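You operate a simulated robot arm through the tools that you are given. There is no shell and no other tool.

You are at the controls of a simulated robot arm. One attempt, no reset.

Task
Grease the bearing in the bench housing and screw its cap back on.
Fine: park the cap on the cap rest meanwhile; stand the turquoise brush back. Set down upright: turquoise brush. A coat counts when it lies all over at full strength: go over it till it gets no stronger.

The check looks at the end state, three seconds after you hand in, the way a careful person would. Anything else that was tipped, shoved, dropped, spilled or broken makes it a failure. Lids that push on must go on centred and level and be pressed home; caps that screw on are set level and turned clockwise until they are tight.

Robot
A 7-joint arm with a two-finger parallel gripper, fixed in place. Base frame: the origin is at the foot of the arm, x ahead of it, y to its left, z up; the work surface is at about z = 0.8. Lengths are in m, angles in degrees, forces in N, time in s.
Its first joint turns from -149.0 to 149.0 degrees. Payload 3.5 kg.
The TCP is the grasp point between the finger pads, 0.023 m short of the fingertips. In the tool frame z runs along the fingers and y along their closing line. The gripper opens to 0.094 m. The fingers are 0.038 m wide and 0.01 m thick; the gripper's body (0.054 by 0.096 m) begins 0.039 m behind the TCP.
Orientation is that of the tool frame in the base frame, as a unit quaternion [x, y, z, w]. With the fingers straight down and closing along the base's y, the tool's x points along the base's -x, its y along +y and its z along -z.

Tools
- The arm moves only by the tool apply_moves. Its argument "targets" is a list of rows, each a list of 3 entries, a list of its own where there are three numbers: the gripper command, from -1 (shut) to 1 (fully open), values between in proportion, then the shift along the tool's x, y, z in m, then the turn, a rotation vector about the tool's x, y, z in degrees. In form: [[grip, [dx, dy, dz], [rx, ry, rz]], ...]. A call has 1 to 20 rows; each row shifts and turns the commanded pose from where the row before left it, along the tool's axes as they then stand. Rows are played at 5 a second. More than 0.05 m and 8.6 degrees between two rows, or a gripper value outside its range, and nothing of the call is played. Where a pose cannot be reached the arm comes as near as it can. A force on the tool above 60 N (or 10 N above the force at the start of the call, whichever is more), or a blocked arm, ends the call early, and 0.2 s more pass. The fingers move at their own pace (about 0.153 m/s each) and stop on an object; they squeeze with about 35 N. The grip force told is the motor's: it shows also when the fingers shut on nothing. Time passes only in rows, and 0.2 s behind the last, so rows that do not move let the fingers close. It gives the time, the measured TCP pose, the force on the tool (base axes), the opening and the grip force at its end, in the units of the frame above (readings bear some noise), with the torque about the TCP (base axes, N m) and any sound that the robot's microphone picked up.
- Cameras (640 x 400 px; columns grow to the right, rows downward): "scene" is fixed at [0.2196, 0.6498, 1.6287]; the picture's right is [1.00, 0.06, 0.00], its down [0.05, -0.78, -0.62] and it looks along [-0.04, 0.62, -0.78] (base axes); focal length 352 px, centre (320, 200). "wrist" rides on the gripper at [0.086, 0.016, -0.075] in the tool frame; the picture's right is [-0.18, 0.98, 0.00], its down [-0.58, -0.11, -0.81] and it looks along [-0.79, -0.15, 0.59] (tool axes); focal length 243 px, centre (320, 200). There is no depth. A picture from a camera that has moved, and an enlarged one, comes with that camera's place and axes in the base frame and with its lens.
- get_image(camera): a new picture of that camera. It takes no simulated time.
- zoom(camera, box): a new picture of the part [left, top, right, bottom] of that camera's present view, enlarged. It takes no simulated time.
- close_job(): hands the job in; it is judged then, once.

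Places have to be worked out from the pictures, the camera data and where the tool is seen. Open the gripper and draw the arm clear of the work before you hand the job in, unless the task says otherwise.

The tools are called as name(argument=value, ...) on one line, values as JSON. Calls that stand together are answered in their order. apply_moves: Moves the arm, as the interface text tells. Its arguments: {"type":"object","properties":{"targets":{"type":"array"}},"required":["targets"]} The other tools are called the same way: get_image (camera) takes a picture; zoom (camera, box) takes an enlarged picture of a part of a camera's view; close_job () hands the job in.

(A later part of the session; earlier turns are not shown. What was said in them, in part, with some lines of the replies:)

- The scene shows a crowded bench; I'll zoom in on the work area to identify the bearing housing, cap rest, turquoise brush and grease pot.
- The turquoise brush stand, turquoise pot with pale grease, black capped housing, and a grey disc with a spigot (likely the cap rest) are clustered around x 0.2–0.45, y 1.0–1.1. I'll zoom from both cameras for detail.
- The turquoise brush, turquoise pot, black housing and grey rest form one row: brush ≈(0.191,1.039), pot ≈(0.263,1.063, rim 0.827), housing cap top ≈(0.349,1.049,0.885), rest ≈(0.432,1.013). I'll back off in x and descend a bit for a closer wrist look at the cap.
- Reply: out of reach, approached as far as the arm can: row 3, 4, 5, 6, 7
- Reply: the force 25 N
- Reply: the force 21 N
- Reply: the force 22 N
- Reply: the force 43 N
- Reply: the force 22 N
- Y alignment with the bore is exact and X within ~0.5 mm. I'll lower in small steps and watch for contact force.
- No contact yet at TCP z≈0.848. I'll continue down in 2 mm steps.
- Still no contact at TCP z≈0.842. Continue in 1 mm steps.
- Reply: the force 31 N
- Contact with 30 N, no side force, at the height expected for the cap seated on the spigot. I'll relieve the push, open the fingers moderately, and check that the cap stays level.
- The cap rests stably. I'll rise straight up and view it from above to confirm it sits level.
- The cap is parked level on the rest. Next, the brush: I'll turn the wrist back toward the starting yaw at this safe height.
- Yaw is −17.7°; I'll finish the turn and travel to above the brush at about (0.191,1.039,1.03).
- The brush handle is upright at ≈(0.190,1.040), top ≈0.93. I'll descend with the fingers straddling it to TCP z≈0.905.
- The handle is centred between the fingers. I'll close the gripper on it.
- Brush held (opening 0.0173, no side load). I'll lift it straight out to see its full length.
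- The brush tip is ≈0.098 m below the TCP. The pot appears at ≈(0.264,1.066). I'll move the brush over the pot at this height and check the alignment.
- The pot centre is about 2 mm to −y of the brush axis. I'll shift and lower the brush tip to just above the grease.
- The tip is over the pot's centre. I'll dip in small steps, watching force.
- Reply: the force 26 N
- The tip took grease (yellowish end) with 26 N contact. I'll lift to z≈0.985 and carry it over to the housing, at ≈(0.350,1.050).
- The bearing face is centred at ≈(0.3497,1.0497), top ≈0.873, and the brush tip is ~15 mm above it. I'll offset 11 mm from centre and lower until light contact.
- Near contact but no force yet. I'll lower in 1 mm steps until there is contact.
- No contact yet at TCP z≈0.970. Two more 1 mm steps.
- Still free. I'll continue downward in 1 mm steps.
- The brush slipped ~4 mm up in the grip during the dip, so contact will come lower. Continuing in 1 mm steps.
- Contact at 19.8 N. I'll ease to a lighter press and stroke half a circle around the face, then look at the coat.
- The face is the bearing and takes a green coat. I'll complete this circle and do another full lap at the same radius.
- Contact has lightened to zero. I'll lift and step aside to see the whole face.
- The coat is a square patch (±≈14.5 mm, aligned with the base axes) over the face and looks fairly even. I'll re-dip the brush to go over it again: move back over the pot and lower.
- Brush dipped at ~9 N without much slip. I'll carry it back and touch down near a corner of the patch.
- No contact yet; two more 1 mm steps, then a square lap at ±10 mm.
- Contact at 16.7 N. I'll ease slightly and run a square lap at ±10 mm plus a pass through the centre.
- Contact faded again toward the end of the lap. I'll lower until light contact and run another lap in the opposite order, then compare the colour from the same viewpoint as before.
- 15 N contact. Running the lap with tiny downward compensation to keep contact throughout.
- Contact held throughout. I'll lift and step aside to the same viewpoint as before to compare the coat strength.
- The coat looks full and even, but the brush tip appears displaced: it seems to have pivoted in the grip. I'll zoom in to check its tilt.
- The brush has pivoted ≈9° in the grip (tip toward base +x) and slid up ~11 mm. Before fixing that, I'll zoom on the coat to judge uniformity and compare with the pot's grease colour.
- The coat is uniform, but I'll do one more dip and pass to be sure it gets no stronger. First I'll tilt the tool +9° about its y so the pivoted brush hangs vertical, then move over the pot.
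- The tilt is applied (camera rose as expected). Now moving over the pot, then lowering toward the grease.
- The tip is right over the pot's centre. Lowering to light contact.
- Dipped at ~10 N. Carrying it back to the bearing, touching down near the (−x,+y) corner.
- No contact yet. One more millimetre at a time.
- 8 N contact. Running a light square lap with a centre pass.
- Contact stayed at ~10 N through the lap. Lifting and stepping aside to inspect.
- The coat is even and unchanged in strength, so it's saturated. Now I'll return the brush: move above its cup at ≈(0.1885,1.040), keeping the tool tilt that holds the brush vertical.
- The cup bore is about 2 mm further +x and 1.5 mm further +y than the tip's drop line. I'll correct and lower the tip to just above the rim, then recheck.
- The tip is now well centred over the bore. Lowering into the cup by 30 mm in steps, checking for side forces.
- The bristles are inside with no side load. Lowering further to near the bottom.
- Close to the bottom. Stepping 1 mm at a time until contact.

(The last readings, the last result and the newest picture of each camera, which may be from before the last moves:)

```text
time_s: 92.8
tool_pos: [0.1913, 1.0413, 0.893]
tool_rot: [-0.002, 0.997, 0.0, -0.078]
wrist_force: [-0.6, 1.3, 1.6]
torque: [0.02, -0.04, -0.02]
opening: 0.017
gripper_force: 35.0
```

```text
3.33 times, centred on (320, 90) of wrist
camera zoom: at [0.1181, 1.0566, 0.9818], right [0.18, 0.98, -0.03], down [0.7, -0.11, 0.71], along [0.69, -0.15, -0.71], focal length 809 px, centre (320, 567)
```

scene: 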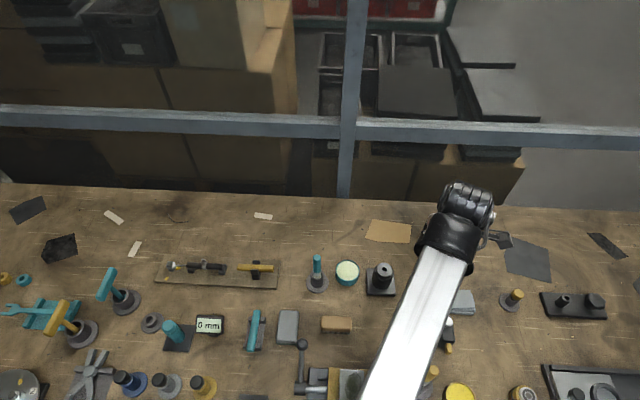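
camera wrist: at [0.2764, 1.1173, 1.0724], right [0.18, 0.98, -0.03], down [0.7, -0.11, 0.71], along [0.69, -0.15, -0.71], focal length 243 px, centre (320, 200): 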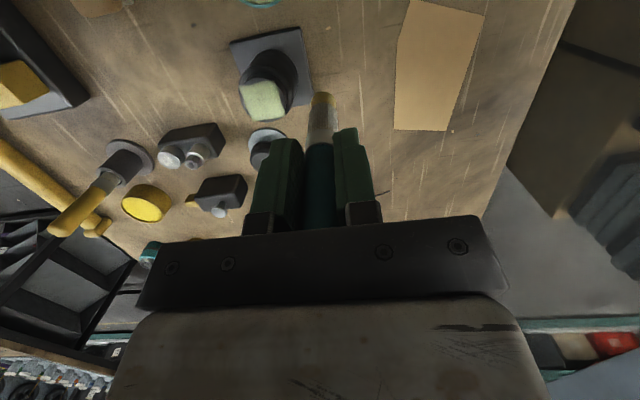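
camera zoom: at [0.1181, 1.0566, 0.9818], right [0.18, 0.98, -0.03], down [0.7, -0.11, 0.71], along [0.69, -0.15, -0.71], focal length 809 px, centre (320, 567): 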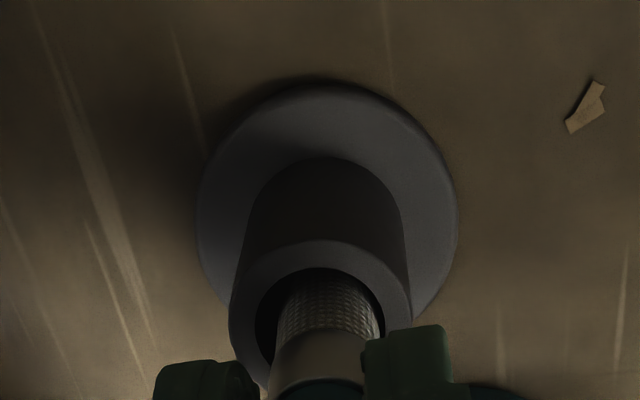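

Slight contact is beginning. One more half-to-one millimetre to confirm the bottom.

apply_moves(targets=[[-1, [-0.0001, 0, 0.0007], [0, 0, 0]], [-1, [0, 0, 0], [0, 0, 0]]])

```text
time_s: 93.4
tool_pos: [0.1923, 1.0406, 0.894]
tool_rot: [-0.002, 0.997, 0.0, -0.078]
wrist_force: [0.5, 0.2, 13.3]
torque: [0.05, -0.04, -0.01]
opening: 0.017
gripper_force: 34.8
```

The brush rests on the cup bottom at 13 N with no side load. I'll relieve slightly and open the fingers gently.

apply_moves(targets=[[-1, [0.0001, 0, -0.0007], [0, 0, 0]], [-0.5, [0, 0, 0], [0, 0, 0]], [-0.2, [0, 0, 0], [0, 0, 0]], [0.2, [0, 0, 0], [0, 0, 0]], [0.2, [0, 0, 0], [0, 0, 0]]])

get_image(camera="wrist")

zoom(camera="wrist", box=[240, 60, 400, 240])

```text
time_s: 94.6
tool_pos: [0.1917, 1.0402, 0.8926]
tool_rot: [-0.001, 0.997, 0.0, -0.078]
wrist_force: [-0.3, 0.5, 2.7]
torque: [-0.01, -0.04, -0.02]
opening: 0.0566
gripper_force: 0.1
```

```text
taken
camera wrist: at [0.1183, 1.0563, 0.9813], right [0.18, 0.98, -0.03], down [0.7, -0.11, 0.71], along [0.69, -0.15, -0.71], focal length 243 px, centre (320, 200)
```

wrist: 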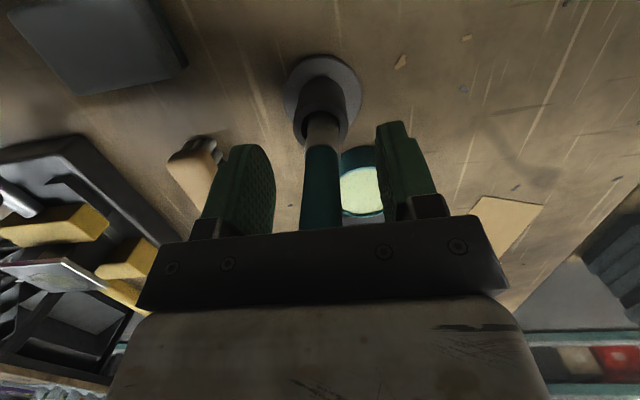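

```text
2.22 times, centred on (320, 150) of wrist
camera zoom: at [0.1183, 1.0563, 0.9813], right [0.18, 0.98, -0.03], down [0.7, -0.11, 0.71], along [0.69, -0.15, -0.71], focal length 539 px, centre (320, 311)
```

zoom: 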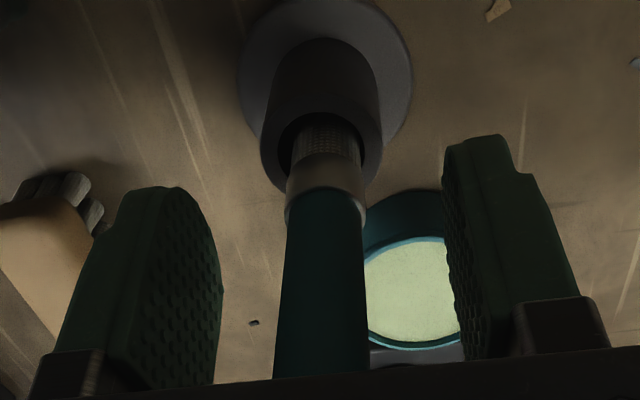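

The brush stands free; the palm may be lightly touching its top. I'll retreat straight up.

apply_moves(targets=[[0.2, [0.0008, 0, -0.0049], [0, 0, 0]], [0.2, [0.0016, 0, -0.0099], [0, 0, 0]], [0.2, [0.0047, 0, -0.0296], [0, 0, 0]], [0.2, [0.0063, 0, -0.0395], [0, 0, 0]], [0.2, [0.0047, 0, -0.0296], [0, 0, 0]], [0.2, [0, 0, 0], [0, 0, 0]]])

get_image(camera="wrist")

zoom(camera="wrist", box=[260, 0, 420, 140])

```text
time_s: 96.0
tool_pos: [0.1922, 1.0418, 1.0089]
tool_rot: [-0.002, 0.997, -0.001, -0.078]
wrist_force: [0.8, -0.6, 0.5]
torque: [0.0, 0.01, -0.01]
opening: 0.0566
gripper_force: 0.2
```

```text
taken
camera wrist: at [0.1178, 1.0573, 1.0966], right [0.18, 0.98, -0.03], down [0.7, -0.11, 0.71], along [0.69, -0.15, -0.71], focal length 243 px, centre (320, 200)
```

wrist: 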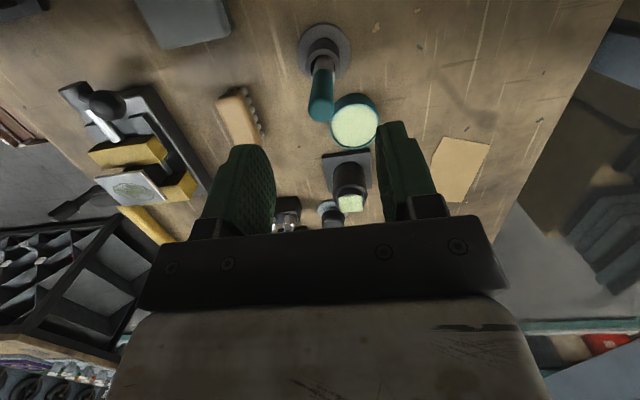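

```text
2.86 times, centred on (340, 70) of wrist
camera zoom: at [0.1178, 1.0573, 1.0966], right [0.18, 0.98, -0.03], down [0.7, -0.11, 0.71], along [0.69, -0.15, -0.71], focal length 693 px, centre (263, 571)
```

zoom: 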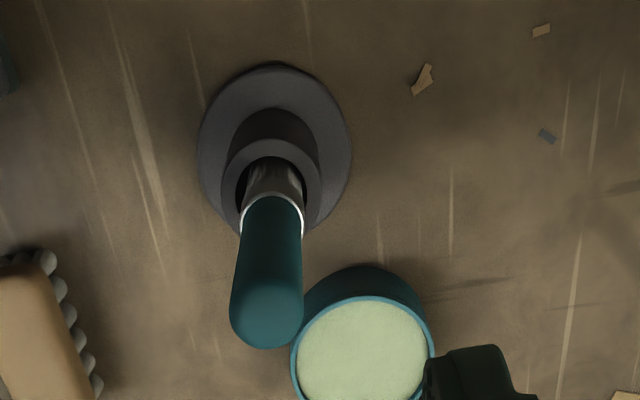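

The brush is standing in its cup. Now I'll untilt the tool and travel to above the parked cap.

apply_moves(targets=[[0.2, [0, 0, 0], [0, -4.5, 0]], [0.2, [0, 0, 0], [0, -4.5, 0]], [0.2, [-0.0408, -0.0046, -0.002], [0, 0, 0]], [0.2, [-0.0408, -0.0046, -0.002], [0, 0, 0]], [0.2, [-0.0408, -0.0046, -0.002], [0, 0, 0]], [0.2, [-0.0408, -0.0045, -0.002], [0, 0, 0]], [0.2, [-0.0408, -0.0045, -0.002], [0, 0, 0]], [0.2, [-0.0405, -0.0045, 0], [0, 0, 0]], [0.2, [0, 0, 0], [0, 0, 0]]])

get_image(camera="scene")

zoom(camera="scene", box=[300, 245, 400, 308])

```text
time_s: 98.0
tool_pos: [0.4369, 1.0137, 1.0191]
tool_rot: [-0.001, 1.0, 0.0, 0.001]
wrist_force: [0.0, 0.9, -0.4]
torque: [0.0, 0.0, -0.03]
opening: 0.0562
gripper_force: 0.1
```

```text
taken
```

scene: 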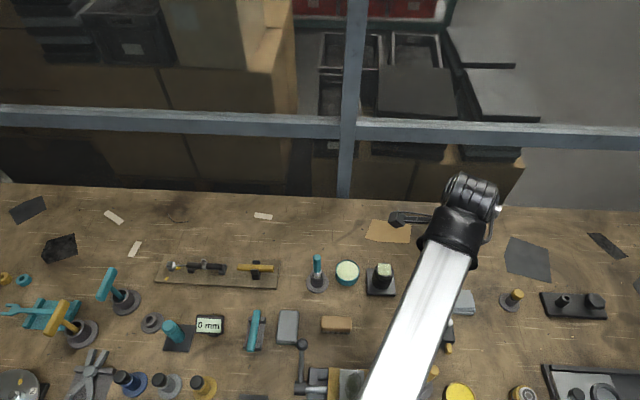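

```text
6.35 times, centred on (350, 276) of scene
camera zoom: at [0.2196, 0.6498, 1.6287], right [1.0, 0.06, 0.0], down [0.05, -0.78, -0.62], along [-0.04, 0.62, -0.78], focal length 2233 px, centre (130, -286)
```

zoom: 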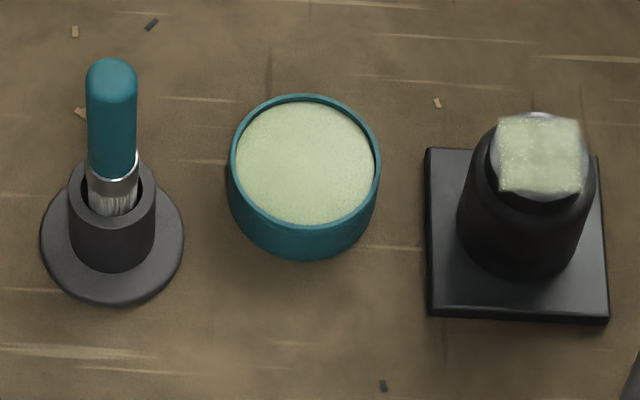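

The brush stands upright exactly as initially, and pot and housing haven't moved. I'll zoom in on the coat to check coverage.

zoom(camera="scene", box=[368, 255, 400, 280])

zoom(camera="scene", box=[308, 245, 400, 300])

```text
16.00 times, centred on (384, 268) of scene
camera zoom: at [0.2196, 0.6498, 1.6287], right [1.0, 0.06, 0.0], down [0.05, -0.78, -0.62], along [-0.04, 0.62, -0.78], focal length 5626 px, centre (-704, -880)
```

zoom: 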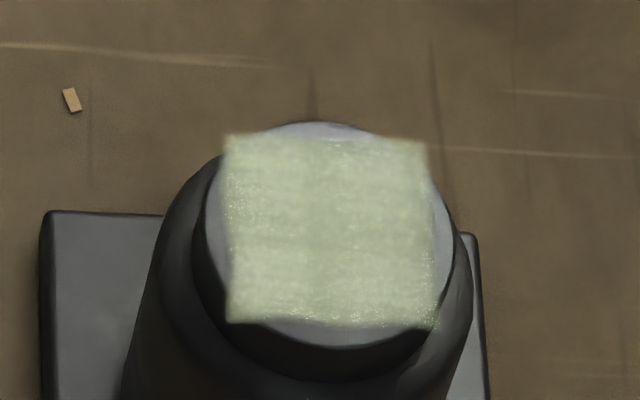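

```text
6.96 times, centred on (354, 272) of scene
camera zoom: at [0.2196, 0.6498, 1.6287], right [1.0, 0.06, 0.0], down [0.05, -0.78, -0.62], along [-0.04, 0.62, -0.78], focal length 2446 px, centre (84, -304)
```

zoom: 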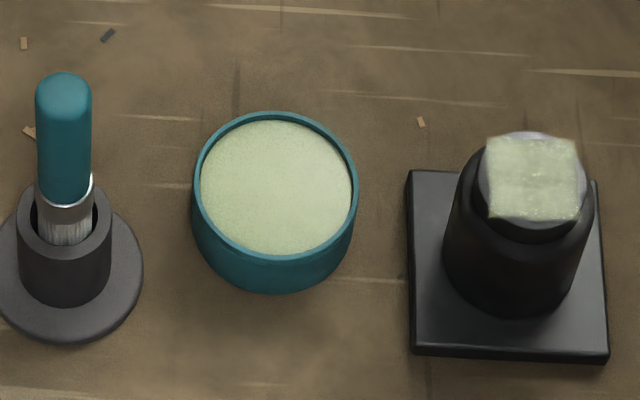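

I notice a slightly greyer band near the middle; I'll zoom in further to judge whether it's just sheen or weaker coat.

zoom(camera="scene", box=[378, 262, 392, 277])

get_image(camera="wrist")

```text
16.00 times, centred on (385, 270) of scene
camera zoom: at [0.2196, 0.6498, 1.6287], right [1.0, 0.06, 0.0], down [0.05, -0.78, -0.62], along [-0.04, 0.62, -0.78], focal length 5626 px, centre (-720, -912)
```

zoom: 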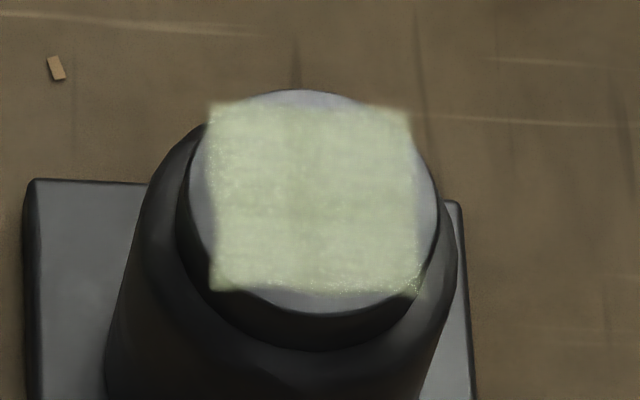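

```text
taken
camera wrist: at [0.3499, 1.0303, 1.0947], right [0.18, 0.98, 0.0], down [0.58, -0.11, 0.81], along [0.79, -0.15, -0.59], focal length 243 px, centre (320, 200)
```

wrist: 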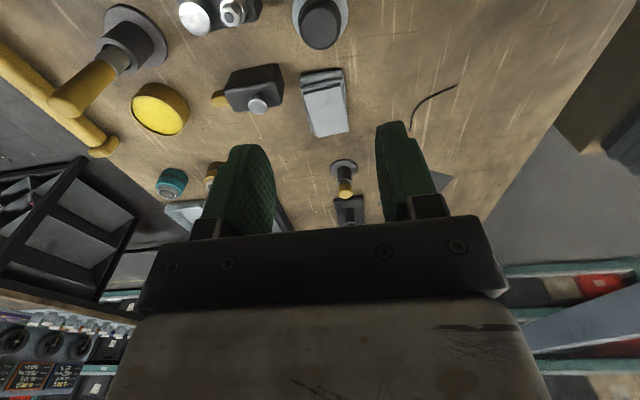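

The overlay looks opaque (the bore no longer shows through), but I'll take a close look with the empty gripper above the housing before capping.

apply_moves(targets=[[0.2, [0.03, 0.0118, 0], [0, 0, 0]], [0.2, [0.03, 0.0118, 0], [0, 0, 0]], [0.2, [0.0262, 0.0118, 0], [0, 0, 0]], [0.2, [0, 0, 0.03], [0, 0, 0]], [0.2, [0, 0, 0.03], [0, 0, 0]], [0.2, [0, 0, 0], [0, 0, 0]]])

zoom(camera="wrist", box=[280, 65, 360, 115])

zoom(camera="wrist", box=[300, 80, 340, 105])

```text
time_s: 99.4
tool_pos: [0.3498, 1.05, 0.9569]
tool_rot: [-0.001, 1.0, 0.0, 0.001]
wrist_force: [0.0, 0.3, -0.2]
torque: [-0.01, -0.03, -0.01]
opening: 0.0564
gripper_force: 0.1
```

```text
8.00 times, centred on (320, 90) of wrist
camera zoom: at [0.263, 1.0656, 1.0341], right [0.18, 0.98, 0.0], down [0.58, -0.11, 0.81], along [0.79, -0.15, -0.59], focal length 1941 px, centre (320, 1080)
```

zoom: 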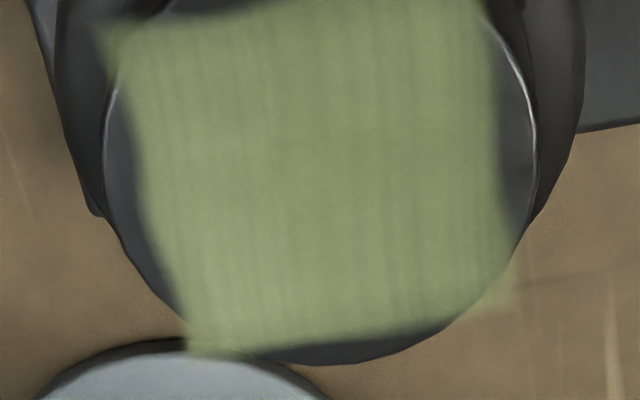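

```text
16.00 times, centred on (320, 92) of wrist
camera zoom: at [0.263, 1.0656, 1.0341], right [0.18, 0.98, 0.0], down [0.58, -0.11, 0.81], along [0.79, -0.15, -0.59], focal length 3882 px, centre (320, 1920)
```

zoom: 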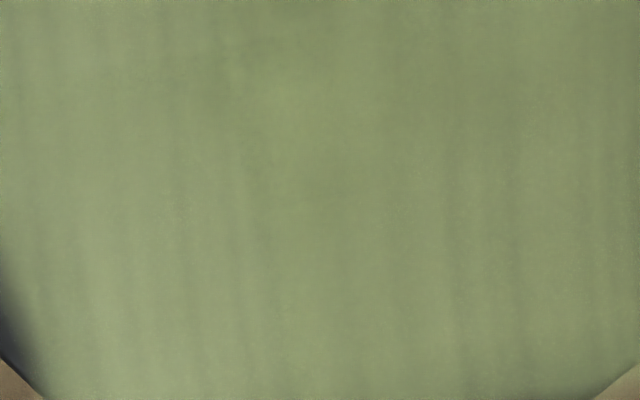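

zoom(camera="wrist", box=[280, 45, 360, 95])

```text
8.00 times, centred on (320, 70) of wrist
camera zoom: at [0.263, 1.0656, 1.0341], right [0.18, 0.98, 0.0], down [0.58, -0.11, 0.81], along [0.79, -0.15, -0.59], focal length 1941 px, centre (320, 1240)
```

zoom: 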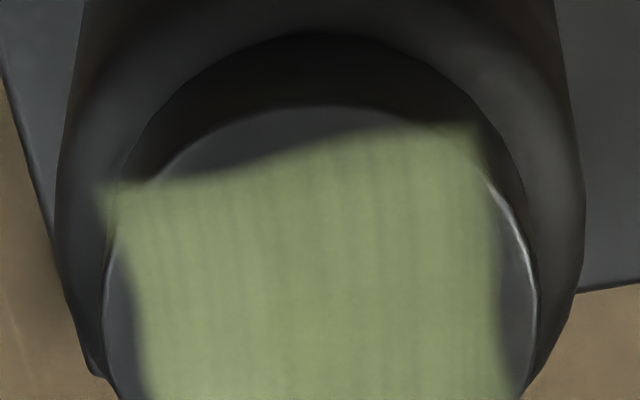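

The coat is uniform with no see-through anywhere. Now to recap: I'll rise and turn the wrist back anticlockwise to the yaw at which the cap was parked (−188°).

apply_moves(targets=[[0.2, [0, 0, -0.03], [0, 0, 0]], [0.2, [0, 0, -0.03], [0, 0, 0]], [0.2, [0, 0, 0], [0, 0, -8.5]], [0.2, [0, 0, 0], [0, 0, -8.5]], [0.2, [0, 0, 0], [0, 0, -8.5]], [0.2, [0, 0, 0], [0, 0, -8.5]], [0.2, [0, 0, 0], [0, 0, -8.5]], [0.2, [0, 0, 0], [0, 0, -8.5]], [0.2, [0, 0, 0], [0, 0, -8.5]], [0.2, [0, 0, 0], [0, 0, -8.5]], [0.2, [0, 0, 0], [0, 0, -8.5]], [0.2, [0, 0, 0], [0, 0, -8.5]], [0.2, [0, 0, 0], [0, 0, -8.5]], [0.2, [0, 0, 0], [0, 0, -8.5]], [0.2, [0, 0, 0], [0, 0, -8.5]], [0.2, [0, 0, 0], [0, 0, -8.5]], [0.2, [0, 0, 0], [0, 0, -8.5]], [0.2, [0, 0, 0], [0, 0, -8.5]], [0.2, [0, 0, 0], [0, 0, -8.5]], [0.2, [0, 0, 0], [0, 0, -8.5]]])

apply_moves(targets=[[0.2, [0, 0, 0], [0, 0, -8.5]], [0.2, [0, 0, 0], [0, 0, -8.5]], [0.2, [0, 0, 0], [0, 0, -8.5]], [0.2, [0, 0, 0], [0, 0, -8.5]], [0.2, [0, 0, 0], [0, 0, 0]]])

```text
time_s: 103.6
tool_pos: [0.3511, 1.0503, 1.0186]
tool_rot: [0.973, -0.231, 0.0, 0.0]
wrist_force: [-0.2, -0.2, -0.2]
torque: [-0.03, 0.02, -0.01]
opening: 0.0563
gripper_force: 0.0
```

```text
time_s: 104.8
tool_pos: [0.3497, 1.0498, 1.0184]
tool_rot: [0.998, 0.064, 0.0, 0.0]
wrist_force: [-0.4, 0.0, 0.5]
torque: [-0.02, 0.02, -0.01]
opening: 0.0565
gripper_force: 0.0
```

At yaw −187°. I'll probe how much further anticlockwise the wrist can go for margin.

apply_moves(targets=[[0.2, [0, 0, 0], [0, 0, -8.5]], [0.2, [0, 0, 0], [0, 0, -8.5]], [0.2, [0, 0, 0], [0, 0, -8.5]], [0.2, [0, 0, 0], [0, 0, -8.5]], [0.2, [0, 0, 0], [0, 0, 0]]])

```text
time_s: 106.0
tool_pos: [0.3495, 1.0491, 1.0185]
tool_rot: [0.936, 0.353, 0.0, 0.002]
wrist_force: [0.0, 0.9, 0.6]
torque: [0.01, 0.0, -0.01]
opening: 0.0563
gripper_force: 0.0
```

The wrist reaches −221°, giving >40° of extra margin if I grip the cap there. Moving over the parked cap at this yaw.

apply_moves(targets=[[0.2, [0.01383, 0.02787, 0], [0, 0, 0]], [0.2, [0.01383, 0.02787, 0], [0, 0, 0]], [0.2, [0.01383, 0.02787, 0], [0, 0, 0]], [0.2, [0, 0, 0.04], [0, 0, 0]], [0.2, [0, 0, 0.04], [0, 0, 0]], [0.2, [0, 0, 0], [0, 0, 0]]])

get_image(camera="wrist")

zoom(camera="wrist", box=[260, 20, 380, 120])

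```text
time_s: 107.4
tool_pos: [0.4367, 1.015, 0.9377]
tool_rot: [0.936, 0.351, 0.0, 0.001]
wrist_force: [1.4, 1.0, -0.6]
torque: [0.02, -0.02, 0.02]
opening: 0.0566
gripper_force: 0.0
```

```text
taken
camera wrist: at [0.5126, 1.0588, 1.0136], right [0.51, -0.86, 0.0], down [-0.51, -0.3, 0.81], along [-0.69, -0.41, -0.59], focal length 243 px, centre (320, 200)
```

wrist: 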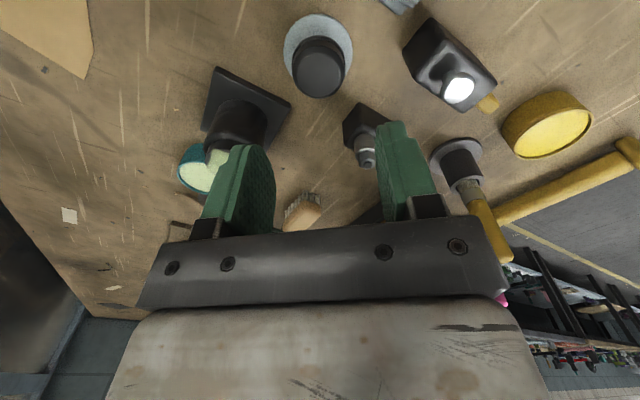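

```text
4.00 times, centred on (320, 70) of wrist
camera zoom: at [0.5126, 1.0588, 1.0136], right [0.51, -0.86, 0.0], down [-0.51, -0.3, 0.81], along [-0.69, -0.41, -0.59], focal length 970 px, centre (320, 720)
```

zoom: 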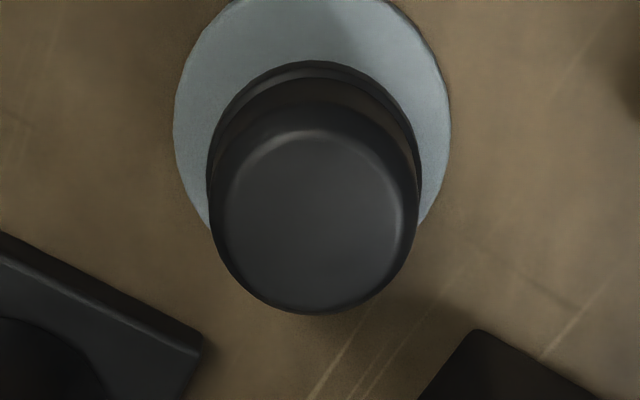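

The cap is centred within ~1 mm. I'll shift 1.2 mm and descend to grip height (TCP z≈0.841).

apply_moves(targets=[[0.2, [-0.0003, -0.0012, 0.03], [0, 0, 0]], [0.2, [0, 0, 0.035], [0, 0, 0]], [0.2, [0, 0, 0.02], [0, 0, 0]], [0.2, [0, 0, 0.0125], [0, 0, 0]], [0.2, [0, 0, 0], [0, 0, 0]]])

zoom(camera="wrist", box=[240, 60, 400, 200])

```text
time_s: 108.6
tool_pos: [0.4345, 1.0154, 0.8407]
tool_rot: [0.936, 0.352, 0.0, 0.0]
wrist_force: [-1.0, 0.1, 0.3]
torque: [-0.02, 0.01, 0.01]
opening: 0.0565
gripper_force: 0.0
```

```text
2.86 times, centred on (320, 130) of wrist
camera zoom: at [0.5109, 1.0587, 0.9165], right [0.51, -0.86, 0.0], down [-0.51, -0.3, 0.81], along [-0.69, -0.41, -0.59], focal length 693 px, centre (320, 400)
```

zoom: 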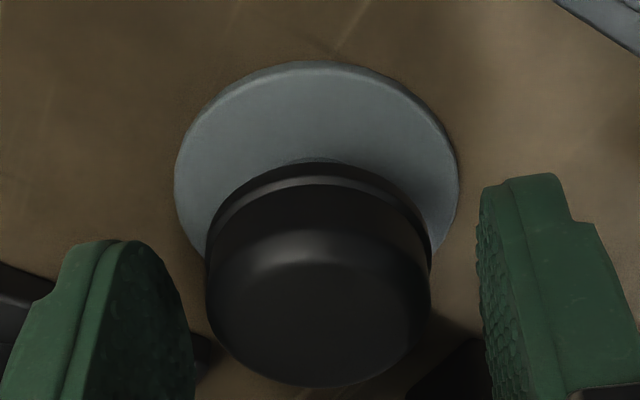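

Centred. Closing on the cap.

apply_moves(targets=[[0.0, [0.0004, -0.0003, 0], [0, 0, 0]], [-1, [0, 0, 0], [0, 0, 0]], [-1, [0, 0, 0], [0, 0, 0]], [-1, [0, 0, 0], [0, 0, 0]]])

zoom(camera="wrist", box=[240, 60, 400, 200])

```text
time_s: 109.6
tool_pos: [0.4354, 1.015, 0.8411]
tool_rot: [0.936, 0.352, 0.0, 0.001]
wrist_force: [-0.1, -0.2, -0.1]
torque: [0.04, -0.05, 0.02]
opening: 0.0395
gripper_force: 35.4
```

```text
2.86 times, centred on (320, 130) of wrist
camera zoom: at [0.5109, 1.0591, 0.9167], right [0.51, -0.86, 0.0], down [-0.51, -0.3, 0.81], along [-0.69, -0.41, -0.59], focal length 693 px, centre (320, 400)
```

zoom: 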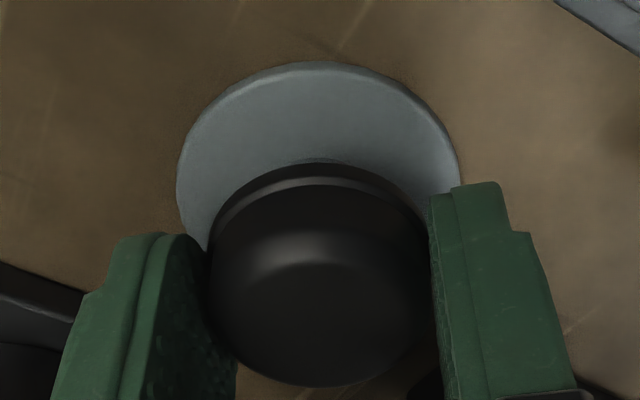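

Cap gripped with zero side force. Lifting it off the rest and carrying it to above the housing.

apply_moves(targets=[[-1, [0, 0, -0.01], [0, 0, 0]], [-1, [0, 0, -0.03], [0, 0, 0]], [-1, [0, 0, -0.04], [0, 0, 0]], [-1, [0, 0, -0.04], [0, 0, 0]], [-1, [-0.01377, -0.02767, 0], [0, 0, 0]], [-1, [-0.01377, -0.02767, 0], [0, 0, 0]], [-1, [-0.01377, -0.02767, 0], [0, 0, 0]], [-1, [0, 0, 0], [0, 0, 0]]])

get_image(camera="wrist")

zoom(camera="wrist", box=[260, 20, 380, 120])

```text
time_s: 111.4
tool_pos: [0.3493, 1.0504, 0.961]
tool_rot: [0.936, 0.351, 0.0, 0.001]
wrist_force: [0.4, 0.5, 0.5]
torque: [-0.01, 0.02, -0.03]
opening: 0.0399
gripper_force: 35.5
```

```text
taken
camera wrist: at [0.4248, 1.0953, 1.0365], right [0.51, -0.86, 0.0], down [-0.51, -0.3, 0.81], along [-0.69, -0.41, -0.59], focal length 243 px, centre (320, 200)
```

wrist: 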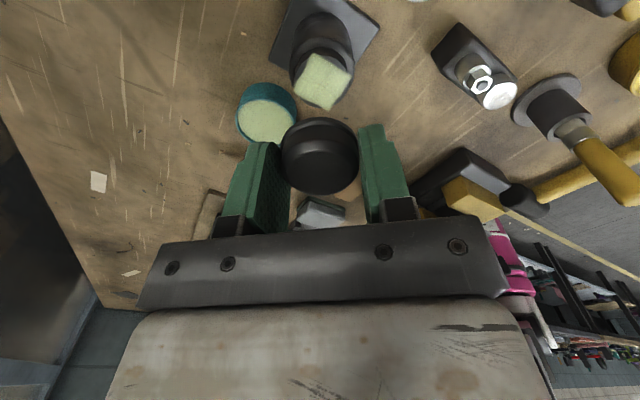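

```text
4.00 times, centred on (320, 70) of wrist
camera zoom: at [0.4248, 1.0953, 1.0365], right [0.51, -0.86, 0.0], down [-0.51, -0.3, 0.81], along [-0.69, -0.41, -0.59], focal length 970 px, centre (320, 720)
```

zoom: 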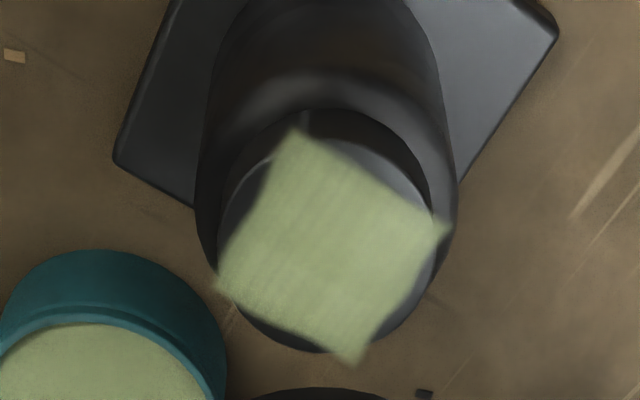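

The housing axis is ≈1.3 mm along tool +y from the TCP. I'll correct and lower to just above thread-engagement height.

apply_moves(targets=[[-1, [-0.0005, 0.0013, 0], [0, 0, 0]], [-1, [0, 0, 0.025], [0, 0, 0]], [-1, [0, 0, 0.02], [0, 0, 0]], [-1, [0, 0, 0], [0, 0, 0]]])

zoom(camera="wrist", box=[240, 60, 400, 200])

```text
time_s: 112.4
tool_pos: [0.3499, 1.0498, 0.9145]
tool_rot: [0.936, 0.352, 0.0, -0.001]
wrist_force: [-0.6, 0.2, -0.2]
torque: [-0.01, 0.01, -0.02]
opening: 0.0395
gripper_force: 35.3
```

```text
2.86 times, centred on (320, 130) of wrist
camera zoom: at [0.4249, 1.093, 0.9912], right [0.51, -0.86, 0.0], down [-0.51, -0.3, 0.81], along [-0.69, -0.41, -0.59], focal length 693 px, centre (320, 400)
```

zoom: 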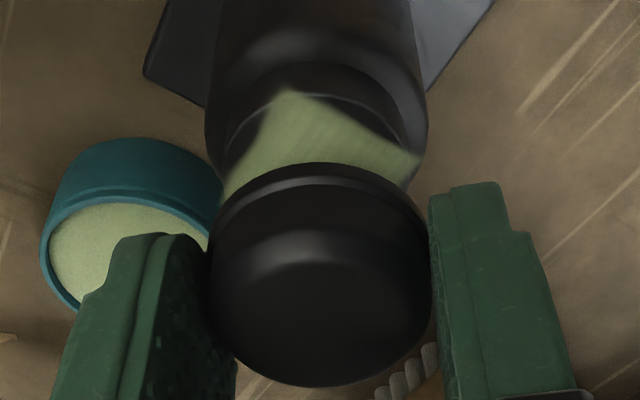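

zoom(camera="wrist", box=[270, 60, 370, 130])

```text
5.71 times, centred on (320, 95) of wrist
camera zoom: at [0.4249, 1.093, 0.9912], right [0.51, -0.86, 0.0], down [-0.51, -0.3, 0.81], along [-0.69, -0.41, -0.59], focal length 1386 px, centre (320, 800)
```

zoom: 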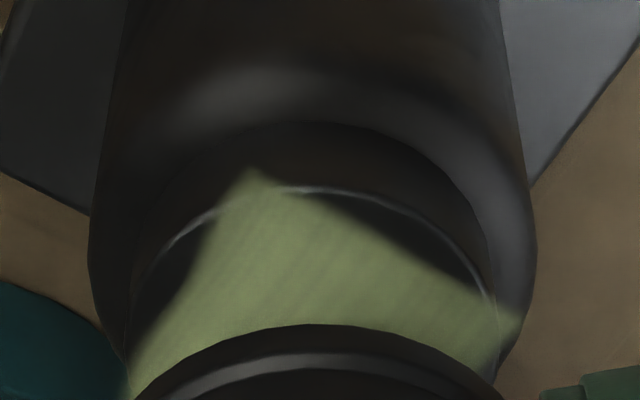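

The housing axis is ≈(+1.3, −0.7) mm in tool x/y. Correcting, then lowering in small steps until the stud meets the bore.

apply_moves(targets=[[-1, [0.0013, -0.0007, 0.004], [0, 0, 0]], [-1, [0, 0, 0.003], [0, 0, 0]], [-1, [0, 0, 0.002], [0, 0, 0]], [-1, [0, 0, 0.002], [0, 0, 0]], [-1, [0, 0, 0], [0, 0, 0]]])

zoom(camera="wrist", box=[260, 60, 380, 160])

```text
time_s: 113.6
tool_pos: [0.3502, 1.0493, 0.9057]
tool_rot: [0.936, 0.352, 0.0, 0.001]
wrist_force: [-0.4, -1.4, -0.5]
torque: [0.0, -0.01, 0.0]
opening: 0.0394
gripper_force: 34.6
```

```text
4.00 times, centred on (320, 110) of wrist
camera zoom: at [0.4261, 1.0943, 0.9807], right [0.51, -0.86, 0.0], down [-0.51, -0.3, 0.81], along [-0.69, -0.41, -0.59], focal length 970 px, centre (320, 560)
```

zoom: 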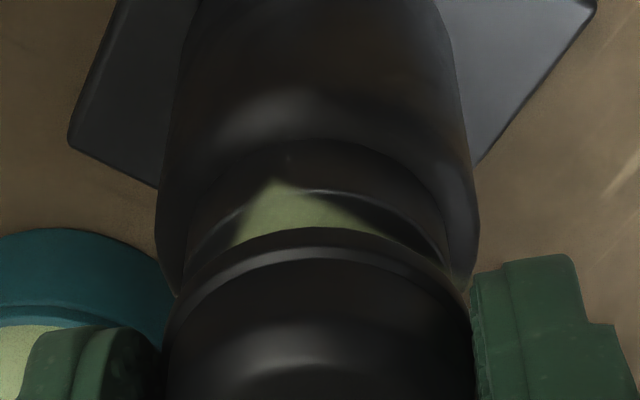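

Aligned. Continuing downward in 1 mm steps toward thread contact.

apply_moves(targets=[[-1, [0, 0, 0.001], [0, 0, 0]], [-1, [0, 0, 0.001], [0, 0, 0]], [-1, [0, 0, 0.001], [0, 0, 0]], [-1, [0, 0, 0], [0, 0, 0]]])

```text
time_s: 114.6
tool_pos: [0.3503, 1.0486, 0.9025]
tool_rot: [0.936, 0.351, 0.0, 0.001]
wrist_force: [-0.6, -0.4, -0.3]
torque: [0.03, 0.03, 0.04]
opening: 0.0397
gripper_force: 34.6
```

apply_moves(targets=[[-1, [0, 0, 0.001], [0, 0, 0]], [-1, [0, 0, 0.001], [0, 0, 0]], [-1, [0, 0, 0], [0, 0, 0]]])

zoom(camera="wrist", box=[260, 60, 380, 160])

```text
time_s: 115.4
tool_pos: [0.3519, 1.0507, 0.8998]
tool_rot: [0.936, 0.352, 0.0, 0.0]
wrist_force: [-0.9, 0.4, 0.3]
torque: [0.02, 0.04, -0.01]
opening: 0.0395
gripper_force: 34.9
```

```text
4.00 times, centred on (320, 110) of wrist
camera zoom: at [0.4262, 1.0945, 0.9758], right [0.51, -0.86, 0.0], down [-0.51, -0.3, 0.81], along [-0.69, -0.41, -0.59], focal length 970 px, centre (320, 560)
```

zoom: 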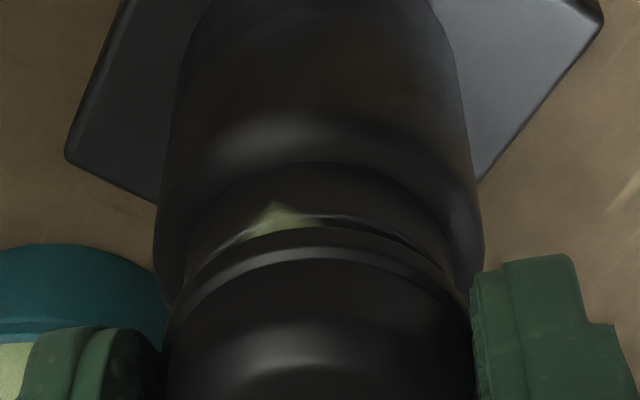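

Still no contact, gap small. Continuing in 1 mm steps.

apply_moves(targets=[[-1, [0, 0, 0.001], [0, 0, 0]], [-1, [0, 0, 0.001], [0, 0, 0]], [-1, [0, 0, 0], [0, 0, 0]]])

zoom(camera="wrist", box=[260, 60, 380, 160])

```text
time_s: 116.2
tool_pos: [0.3497, 1.0502, 0.8977]
tool_rot: [0.936, 0.351, 0.0, -0.001]
wrist_force: [-3.4, -2.4, -1.3]
torque: [0.06, 0.12, -0.04]
opening: 0.0396
gripper_force: 34.9
```

```text
4.00 times, centred on (320, 110) of wrist
camera zoom: at [0.4256, 1.0944, 0.9733], right [0.51, -0.86, 0.0], down [-0.51, -0.3, 0.81], along [-0.69, -0.41, -0.59], focal length 970 px, centre (320, 560)
```

zoom: 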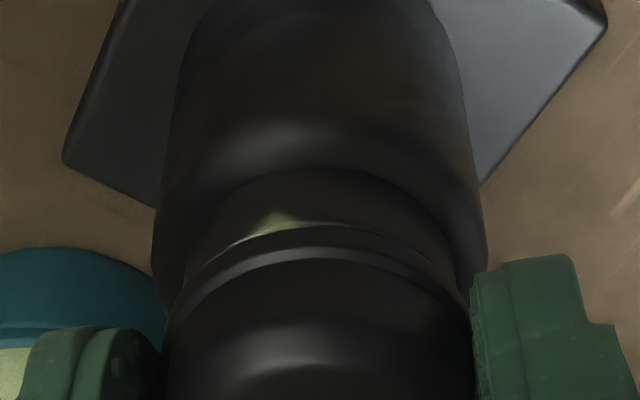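

The cap has engaged (small centring side force appears at ≈2 mm above seat). I'll start turning clockwise (positive tool z) with a slight descent, checking forces.

apply_moves(targets=[[-1, [0, 0, 0.0001], [0, 0, 8.5]], [-1, [0, 0, 0.0001], [0, 0, 8.5]], [-1, [0, 0, 0.0001], [0, 0, 8.5]], [-1, [0, 0, 0.0001], [0, 0, 8.5]], [-1, [0, 0, 0], [0, 0, 0]]])

zoom(camera="wrist", box=[260, 60, 380, 160])

```text
time_s: 117.4
tool_pos: [0.3503, 1.0505, 0.8976]
tool_rot: [0.998, 0.062, 0.0, 0.0]
wrist_force: [-7.7, -4.6, -2.0]
torque: [-0.06, 0.19, -0.01]
opening: 0.0394
gripper_force: 35.3
```

```text
4.00 times, centred on (320, 110) of wrist
camera zoom: at [0.4377, 1.0443, 0.9731], right [-0.06, -1.0, 0.0], down [-0.59, 0.04, 0.81], along [-0.8, 0.05, -0.59], focal length 970 px, centre (320, 560)
```

zoom: 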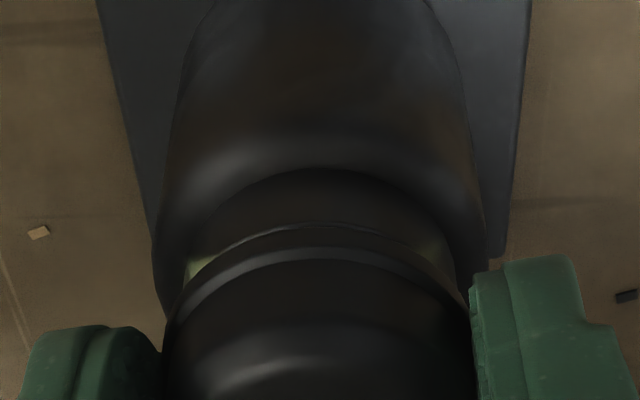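

Engaging smoothly. I'll relieve the small side load and keep turning clockwise with slight descent.

apply_moves(targets=[[-1, [-0.0005, 0.0002, 0.0001], [0, 0, 8.5]], [-1, [0, 0, 0.0001], [0, 0, 8.5]], [-1, [0, 0, 0.0001], [0, 0, 8.5]], [-1, [0, 0, 0.0001], [0, 0, 8.5]], [-1, [0, 0, 0.0001], [0, 0, 8.5]], [-1, [0, 0, 0.0001], [0, 0, 8.5]], [-1, [0, 0, 0], [0, 0, 0]]])

zoom(camera="wrist", box=[260, 60, 380, 160])

```text
time_s: 119.0
tool_pos: [0.349, 1.0501, 0.8965]
tool_rot: [0.928, -0.374, 0.0, 0.0]
wrist_force: [-3.1, 0.8, -1.4]
torque: [-0.04, 0.06, 0.0]
opening: 0.0396
gripper_force: 35.3
```

```text
4.00 times, centred on (320, 110) of wrist
camera zoom: at [0.401, 0.978, 0.9725], right [-0.81, -0.58, 0.0], down [-0.34, 0.48, 0.81], along [-0.47, 0.66, -0.59], focal length 970 px, centre (320, 560)
```

zoom: 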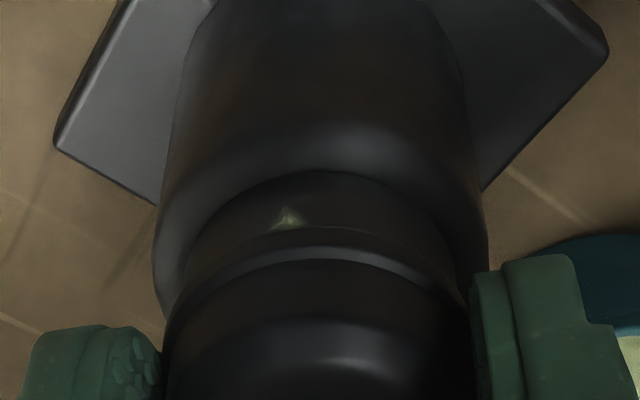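

Forces are small and the gap is closing. Continuing clockwise.

apply_moves(targets=[[-1, [0, 0, 0.0001], [0, 0, 8.5]], [-1, [0, 0, 0.0001], [0, 0, 8.5]], [-1, [0, 0, 0.0001], [0, 0, 8.5]], [-1, [0, 0, 0.0001], [0, 0, 8.5]], [-1, [0, 0, 0.0001], [0, 0, 8.5]], [-1, [0, 0, 0.0001], [0, 0, 8.5]], [-1, [0, 0, 0.0001], [0, 0, 8.5]], [-1, [0, 0, 0.0001], [0, 0, 8.5]], [-1, [0, 0, 0], [0, 0, 0]]])

zoom(camera="wrist", box=[260, 60, 380, 160])

```text
time_s: 121.0
tool_pos: [0.3497, 1.0503, 0.8961]
tool_rot: [-0.56, 0.829, 0.0, 0.0]
wrist_force: [-4.2, 8.5, -0.2]
torque: [0.1, 0.23, 0.01]
opening: 0.0391
gripper_force: 34.4
```

```text
4.00 times, centred on (320, 110) of wrist
camera zoom: at [0.3027, 0.9753, 0.9716], right [-0.84, 0.54, 0.0], down [0.32, 0.5, 0.81], along [0.43, 0.68, -0.59], focal length 970 px, centre (320, 560)
```

zoom: 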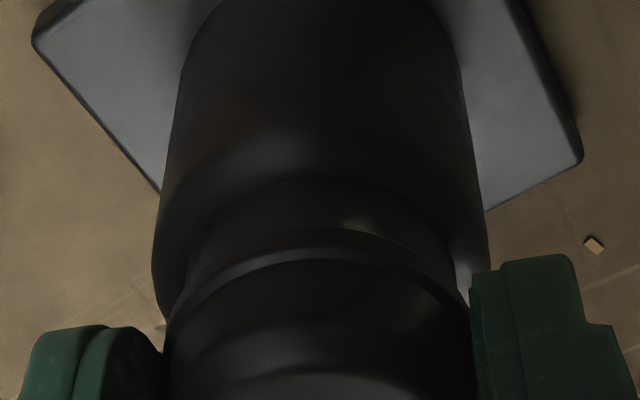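

Continuing clockwise, relieving the small side load.

apply_moves(targets=[[-1, [-0.0004, 0.0005, 0], [0, 0, 8.5]], [-1, [0, 0, 0], [0, 0, 8.5]], [-1, [0, 0, 0], [0, 0, 8.5]], [-1, [0, 0, 0], [0, 0, 8.5]], [-1, [0, 0, 0], [0, 0, 8.5]], [-1, [0, 0, 0], [0, 0, 8.5]], [-1, [0, 0, 0], [0, 0, 8.5]], [-1, [0, 0, 0], [0, 0, 8.5]], [-1, [0, 0, 0], [0, 0, 0]]])

zoom(camera="wrist", box=[260, 60, 380, 160])

```text
time_s: 123.0
tool_pos: [0.3496, 1.0508, 0.8969]
tool_rot: [0.0, 1.0, -0.001, 0.0]
wrist_force: [1.2, -4.7, -3.7]
torque: [0.04, 0.04, -0.02]
opening: 0.0391
gripper_force: 34.9
```

```text
4.00 times, centred on (320, 110) of wrist
camera zoom: at [0.2634, 1.0659, 0.9717], right [0.18, 0.98, 0.0], down [0.58, -0.11, 0.81], along [0.79, -0.15, -0.59], focal length 970 px, centre (320, 560)
```

zoom: 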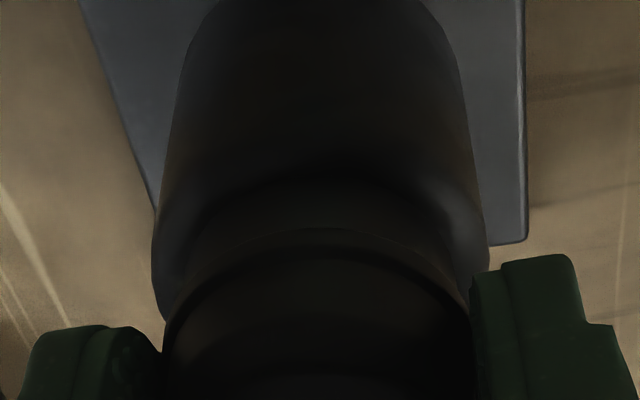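

Downward pull of −3.7 N shows the thread is drawing the cap down; I'll follow slightly and keep turning, expecting tightness near yaw +62°.

apply_moves(targets=[[-1, [0, -0.0003, 0.0003], [0, 0, 8.5]], [-1, [0, 0, 0.0001], [0, 0, 8.5]], [-1, [0, 0, 0.0001], [0, 0, 8.5]], [-1, [0, 0, 0.0001], [0, 0, 8.5]], [-1, [0, 0, 0], [0, 0, 8.5]], [-1, [0, 0, 0], [0, 0, 0]]])

zoom(camera="wrist", box=[260, 60, 380, 160])

```text
time_s: 124.4
tool_pos: [0.3507, 1.0503, 0.895]
tool_rot: [0.361, 0.932, 0.0, 0.0]
wrist_force: [4.0, -4.7, -1.3]
torque: [-0.07, -0.02, -0.03]
opening: 0.0391
gripper_force: 34.9
```

```text
4.00 times, centred on (320, 110) of wrist
camera zoom: at [0.2969, 1.12, 0.9711], right [0.8, 0.6, 0.0], down [0.35, -0.47, 0.81], along [0.49, -0.64, -0.59], focal length 970 px, centre (320, 560)
```

zoom: 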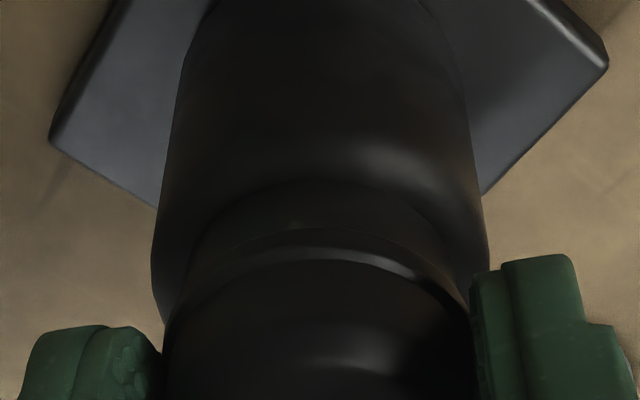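

Not tight yet at yaw +42°. Continuing in shorter runs to feel the tightening torque.

apply_moves(targets=[[-1, [0, 0, 0], [0, 0, 8.5]], [-1, [0, 0, 0], [0, 0, 8.5]], [-1, [0, 0, 0], [0, 0, 0]]])

apply_moves(targets=[[-1, [0, 0, 0], [0, 0, 8.5]], [-1, [0, 0, 0], [0, 0, 0]]])

```text
time_s: 125.2
tool_pos: [0.3487, 1.0516, 0.8954]
tool_rot: [0.496, 0.869, -0.001, 0.0]
wrist_force: [0.0, 7.4, -2.4]
torque: [0.12, 0.03, 0.27]
opening: 0.0386
gripper_force: 34.5
```

```text
time_s: 125.8
tool_pos: [0.3499, 1.0499, 0.8964]
tool_rot: [0.559, 0.829, -0.001, 0.0]
wrist_force: [2.9, 3.1, -1.4]
torque: [-0.02, 0.01, 1.0]
opening: 0.0389
gripper_force: 35.2
```

Torque has risen to 1.0 N·m at the expected angle: the cap is tightening. I'll add a few more degrees to make sure it's firmly tight.

apply_moves(targets=[[-1, [0, 0, 0], [0, 0, 4]], [-1, [0, 0, 0], [0, 0, 4]], [-1, [0, 0, 0], [0, 0, 0]]])

zoom(camera="wrist", box=[260, 60, 380, 160])

```text
time_s: 126.6
tool_pos: [0.3497, 1.0496, 0.8958]
tool_rot: [0.614, 0.789, -0.001, 0.0]
wrist_force: [3.3, 2.8, -0.1]
torque: [-0.08, 0.09, 0.63]
opening: 0.0393
gripper_force: 34.7
```

```text
4.00 times, centred on (320, 110) of wrist
camera zoom: at [0.3446, 1.1375, 0.9711], right [1.0, 0.06, 0.0], down [0.04, -0.59, 0.81], along [0.05, -0.81, -0.59], focal length 970 px, centre (320, 560)
```

zoom: 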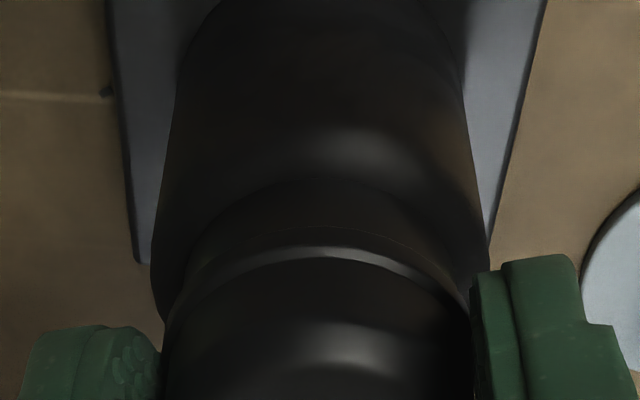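

Torque now holds with finger slip (0.63 N·m), meaning the cap no longer turns. One more short turn to confirm it's at its stop.

apply_moves(targets=[[-1, [0, 0, 0], [0, 0, 6]], [-1, [0, 0, 0], [0, 0, 6]]])

```text
time_s: 127.2
tool_pos: [0.3492, 1.0505, 0.8956]
tool_rot: [0.694, 0.72, 0.001, 0.0]
wrist_force: [3.4, 1.2, -1.0]
torque: [-0.1, 0.18, 0.44]
opening: 0.0388
gripper_force: 35.2
```

The stop is confirmed: the cap is at its original tight angle and the fingers now slip on it. I'll release and rise clear.

apply_moves(targets=[[-1, [0, 0, 0], [0, 0, 0]], [0.1, [0, 0, 0], [0, 0, 0]], [0.1, [0, 0, 0], [0, 0, 0]], [0.3, [0, 0, 0], [0, 0, 0]], [0.3, [0, 0, -0.02], [0, 0, 0]], [0.3, [0, 0, -0.04], [0, 0, 0]], [0.3, [0, 0, -0.04], [0, 0, 0]], [0.3, [0, 0, 0], [0, 0, 0]]])

get_image(camera="wrist")

zoom(camera="wrist", box=[270, 0, 370, 100])

```text
time_s: 129.0
tool_pos: [0.3498, 1.0493, 0.9961]
tool_rot: [0.693, 0.721, 0.0, 0.0]
wrist_force: [-0.5, -0.1, -0.7]
torque: [-0.01, 0.04, 0.02]
opening: 0.061
gripper_force: 0.2
```

```text
taken
camera wrist: at [0.3629, 1.1359, 1.0716], right [0.99, -0.15, 0.0], down [-0.09, -0.58, 0.81], along [-0.12, -0.8, -0.59], focal length 243 px, centre (320, 200)
```

wrist: 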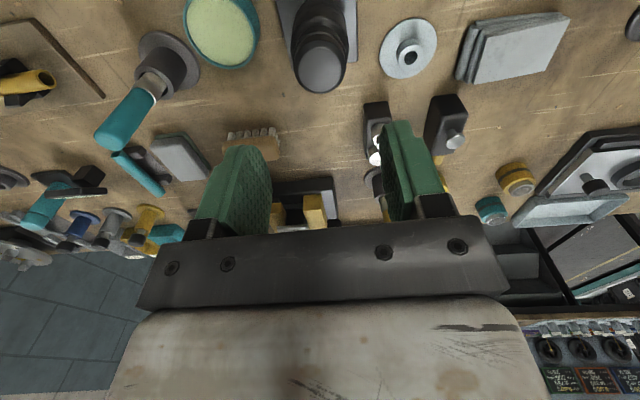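

```text
4.00 times, centred on (320, 50) of wrist
camera zoom: at [0.3629, 1.1359, 1.0716], right [0.99, -0.15, 0.0], down [-0.09, -0.58, 0.81], along [-0.12, -0.8, -0.59], focal length 970 px, centre (320, 800)
```

zoom: 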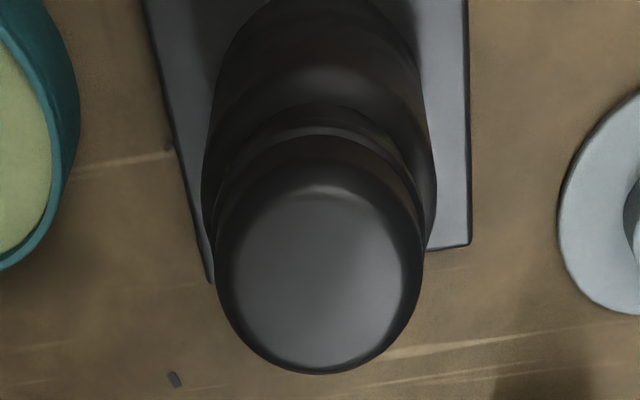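

The cap sits level and centred on the housing. I'll rise and withdraw to the side so the scene camera can check everything.

apply_moves(targets=[[0.3, [0, 0, -0.05], [0, 0, 0]], [0.3, [0, 0, -0.05], [0, 0, 0]], [0.3, [0, 0, -0.05], [0, 0, 0]], [0.5, [0, -0.045, 0], [0, 0, 0]], [0.5, [0, -0.045, 0], [0, 0, 0]], [0.5, [0, -0.045, 0], [0, 0, 0]], [0.5, [0, -0.045, 0], [0, 0, 0]], [0.5, [0, -0.045, 0], [0, 0, 0]], [0.5, [0, -0.045, 0], [0, 0, 0]], [0.5, [0, -0.045, 0], [0, 0, 0]], [0.5, [0, -0.045, 0], [0, 0, 0]], [1, [0, -0.045, 0], [0, 0, 0]], [1, [0, 0, 0], [0, 0, 0]]])

get_image(camera="scene")

zoom(camera="scene", box=[300, 245, 400, 308])

zoom(camera="scene", box=[360, 250, 460, 313])

```text
time_s: 131.8
tool_pos: [-0.0148, 1.0324, 1.1459]
tool_rot: [0.677, 0.736, 0.004, 0.004]
wrist_force: [-0.4, -0.3, -1.0]
torque: [0.02, -0.03, -0.02]
opening: 0.0943
gripper_force: 0.0
out of reach, approached as far as the arm can: row 11, 12
```

```text
taken
```

scene: 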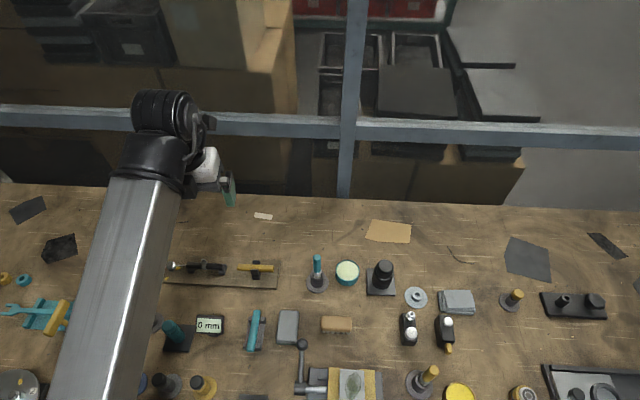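

```text
6.35 times, centred on (350, 276) of scene
camera zoom: at [0.2196, 0.6498, 1.6287], right [1.0, 0.06, 0.0], down [0.05, -0.78, -0.62], along [-0.04, 0.62, -0.78], focal length 2233 px, centre (130, -286)
```

zoom: 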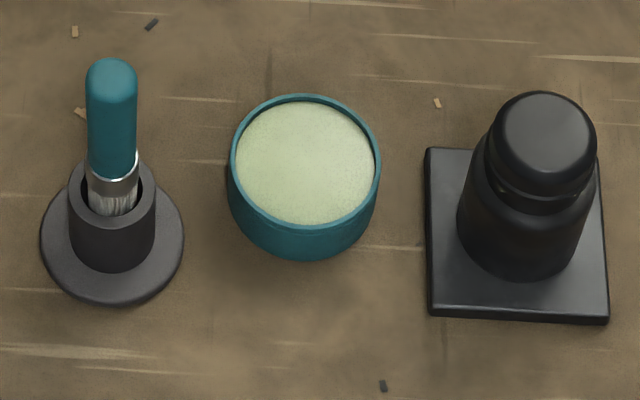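

```text
6.35 times, centred on (410, 282) of scene
camera zoom: at [0.2196, 0.6498, 1.6287], right [1.0, 0.06, 0.0], down [0.05, -0.78, -0.62], along [-0.04, 0.62, -0.78], focal length 2233 px, centre (-251, -318)
```

zoom: 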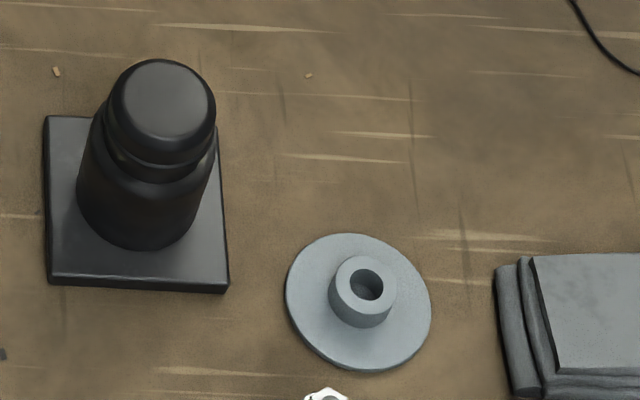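

The brush stands upright in its cup. The pot and cap rest haven't moved, and the cap is seated level and tight at its original height. The gripper is open and clear, so I'm handing in.

close_job()

```text
The job is handed in.
```

I greased the bearing in the black bench housing, screwed its cap back on, and handed the job in.

- **Coat:** I brushed the pale grease from the turquoise pot over the bearing face in four passes. The last pass made no visible difference, and close-up views showed an even coat with nothing showing through.
- **Cap:** I parked it on the grey cap rest while greasing. Going back on, it reached its stop at about the angle it started from, with about 1 N·m of torque. It sits level and looks the same as at the start.
- **Brush:** The turquoise brush is back in its cup, standing upright as it was.
- **Surroundings:** The pot, housing and cap rest look unmoved in the final pictures. The gripper is open and the arm is clear of the work.

A turquoise capped post to the left could also be read as a housing. I chose the black one because it stands in a row with the turquoise brush, the pot and the cap rest. Its face took the grease once the cap was off.
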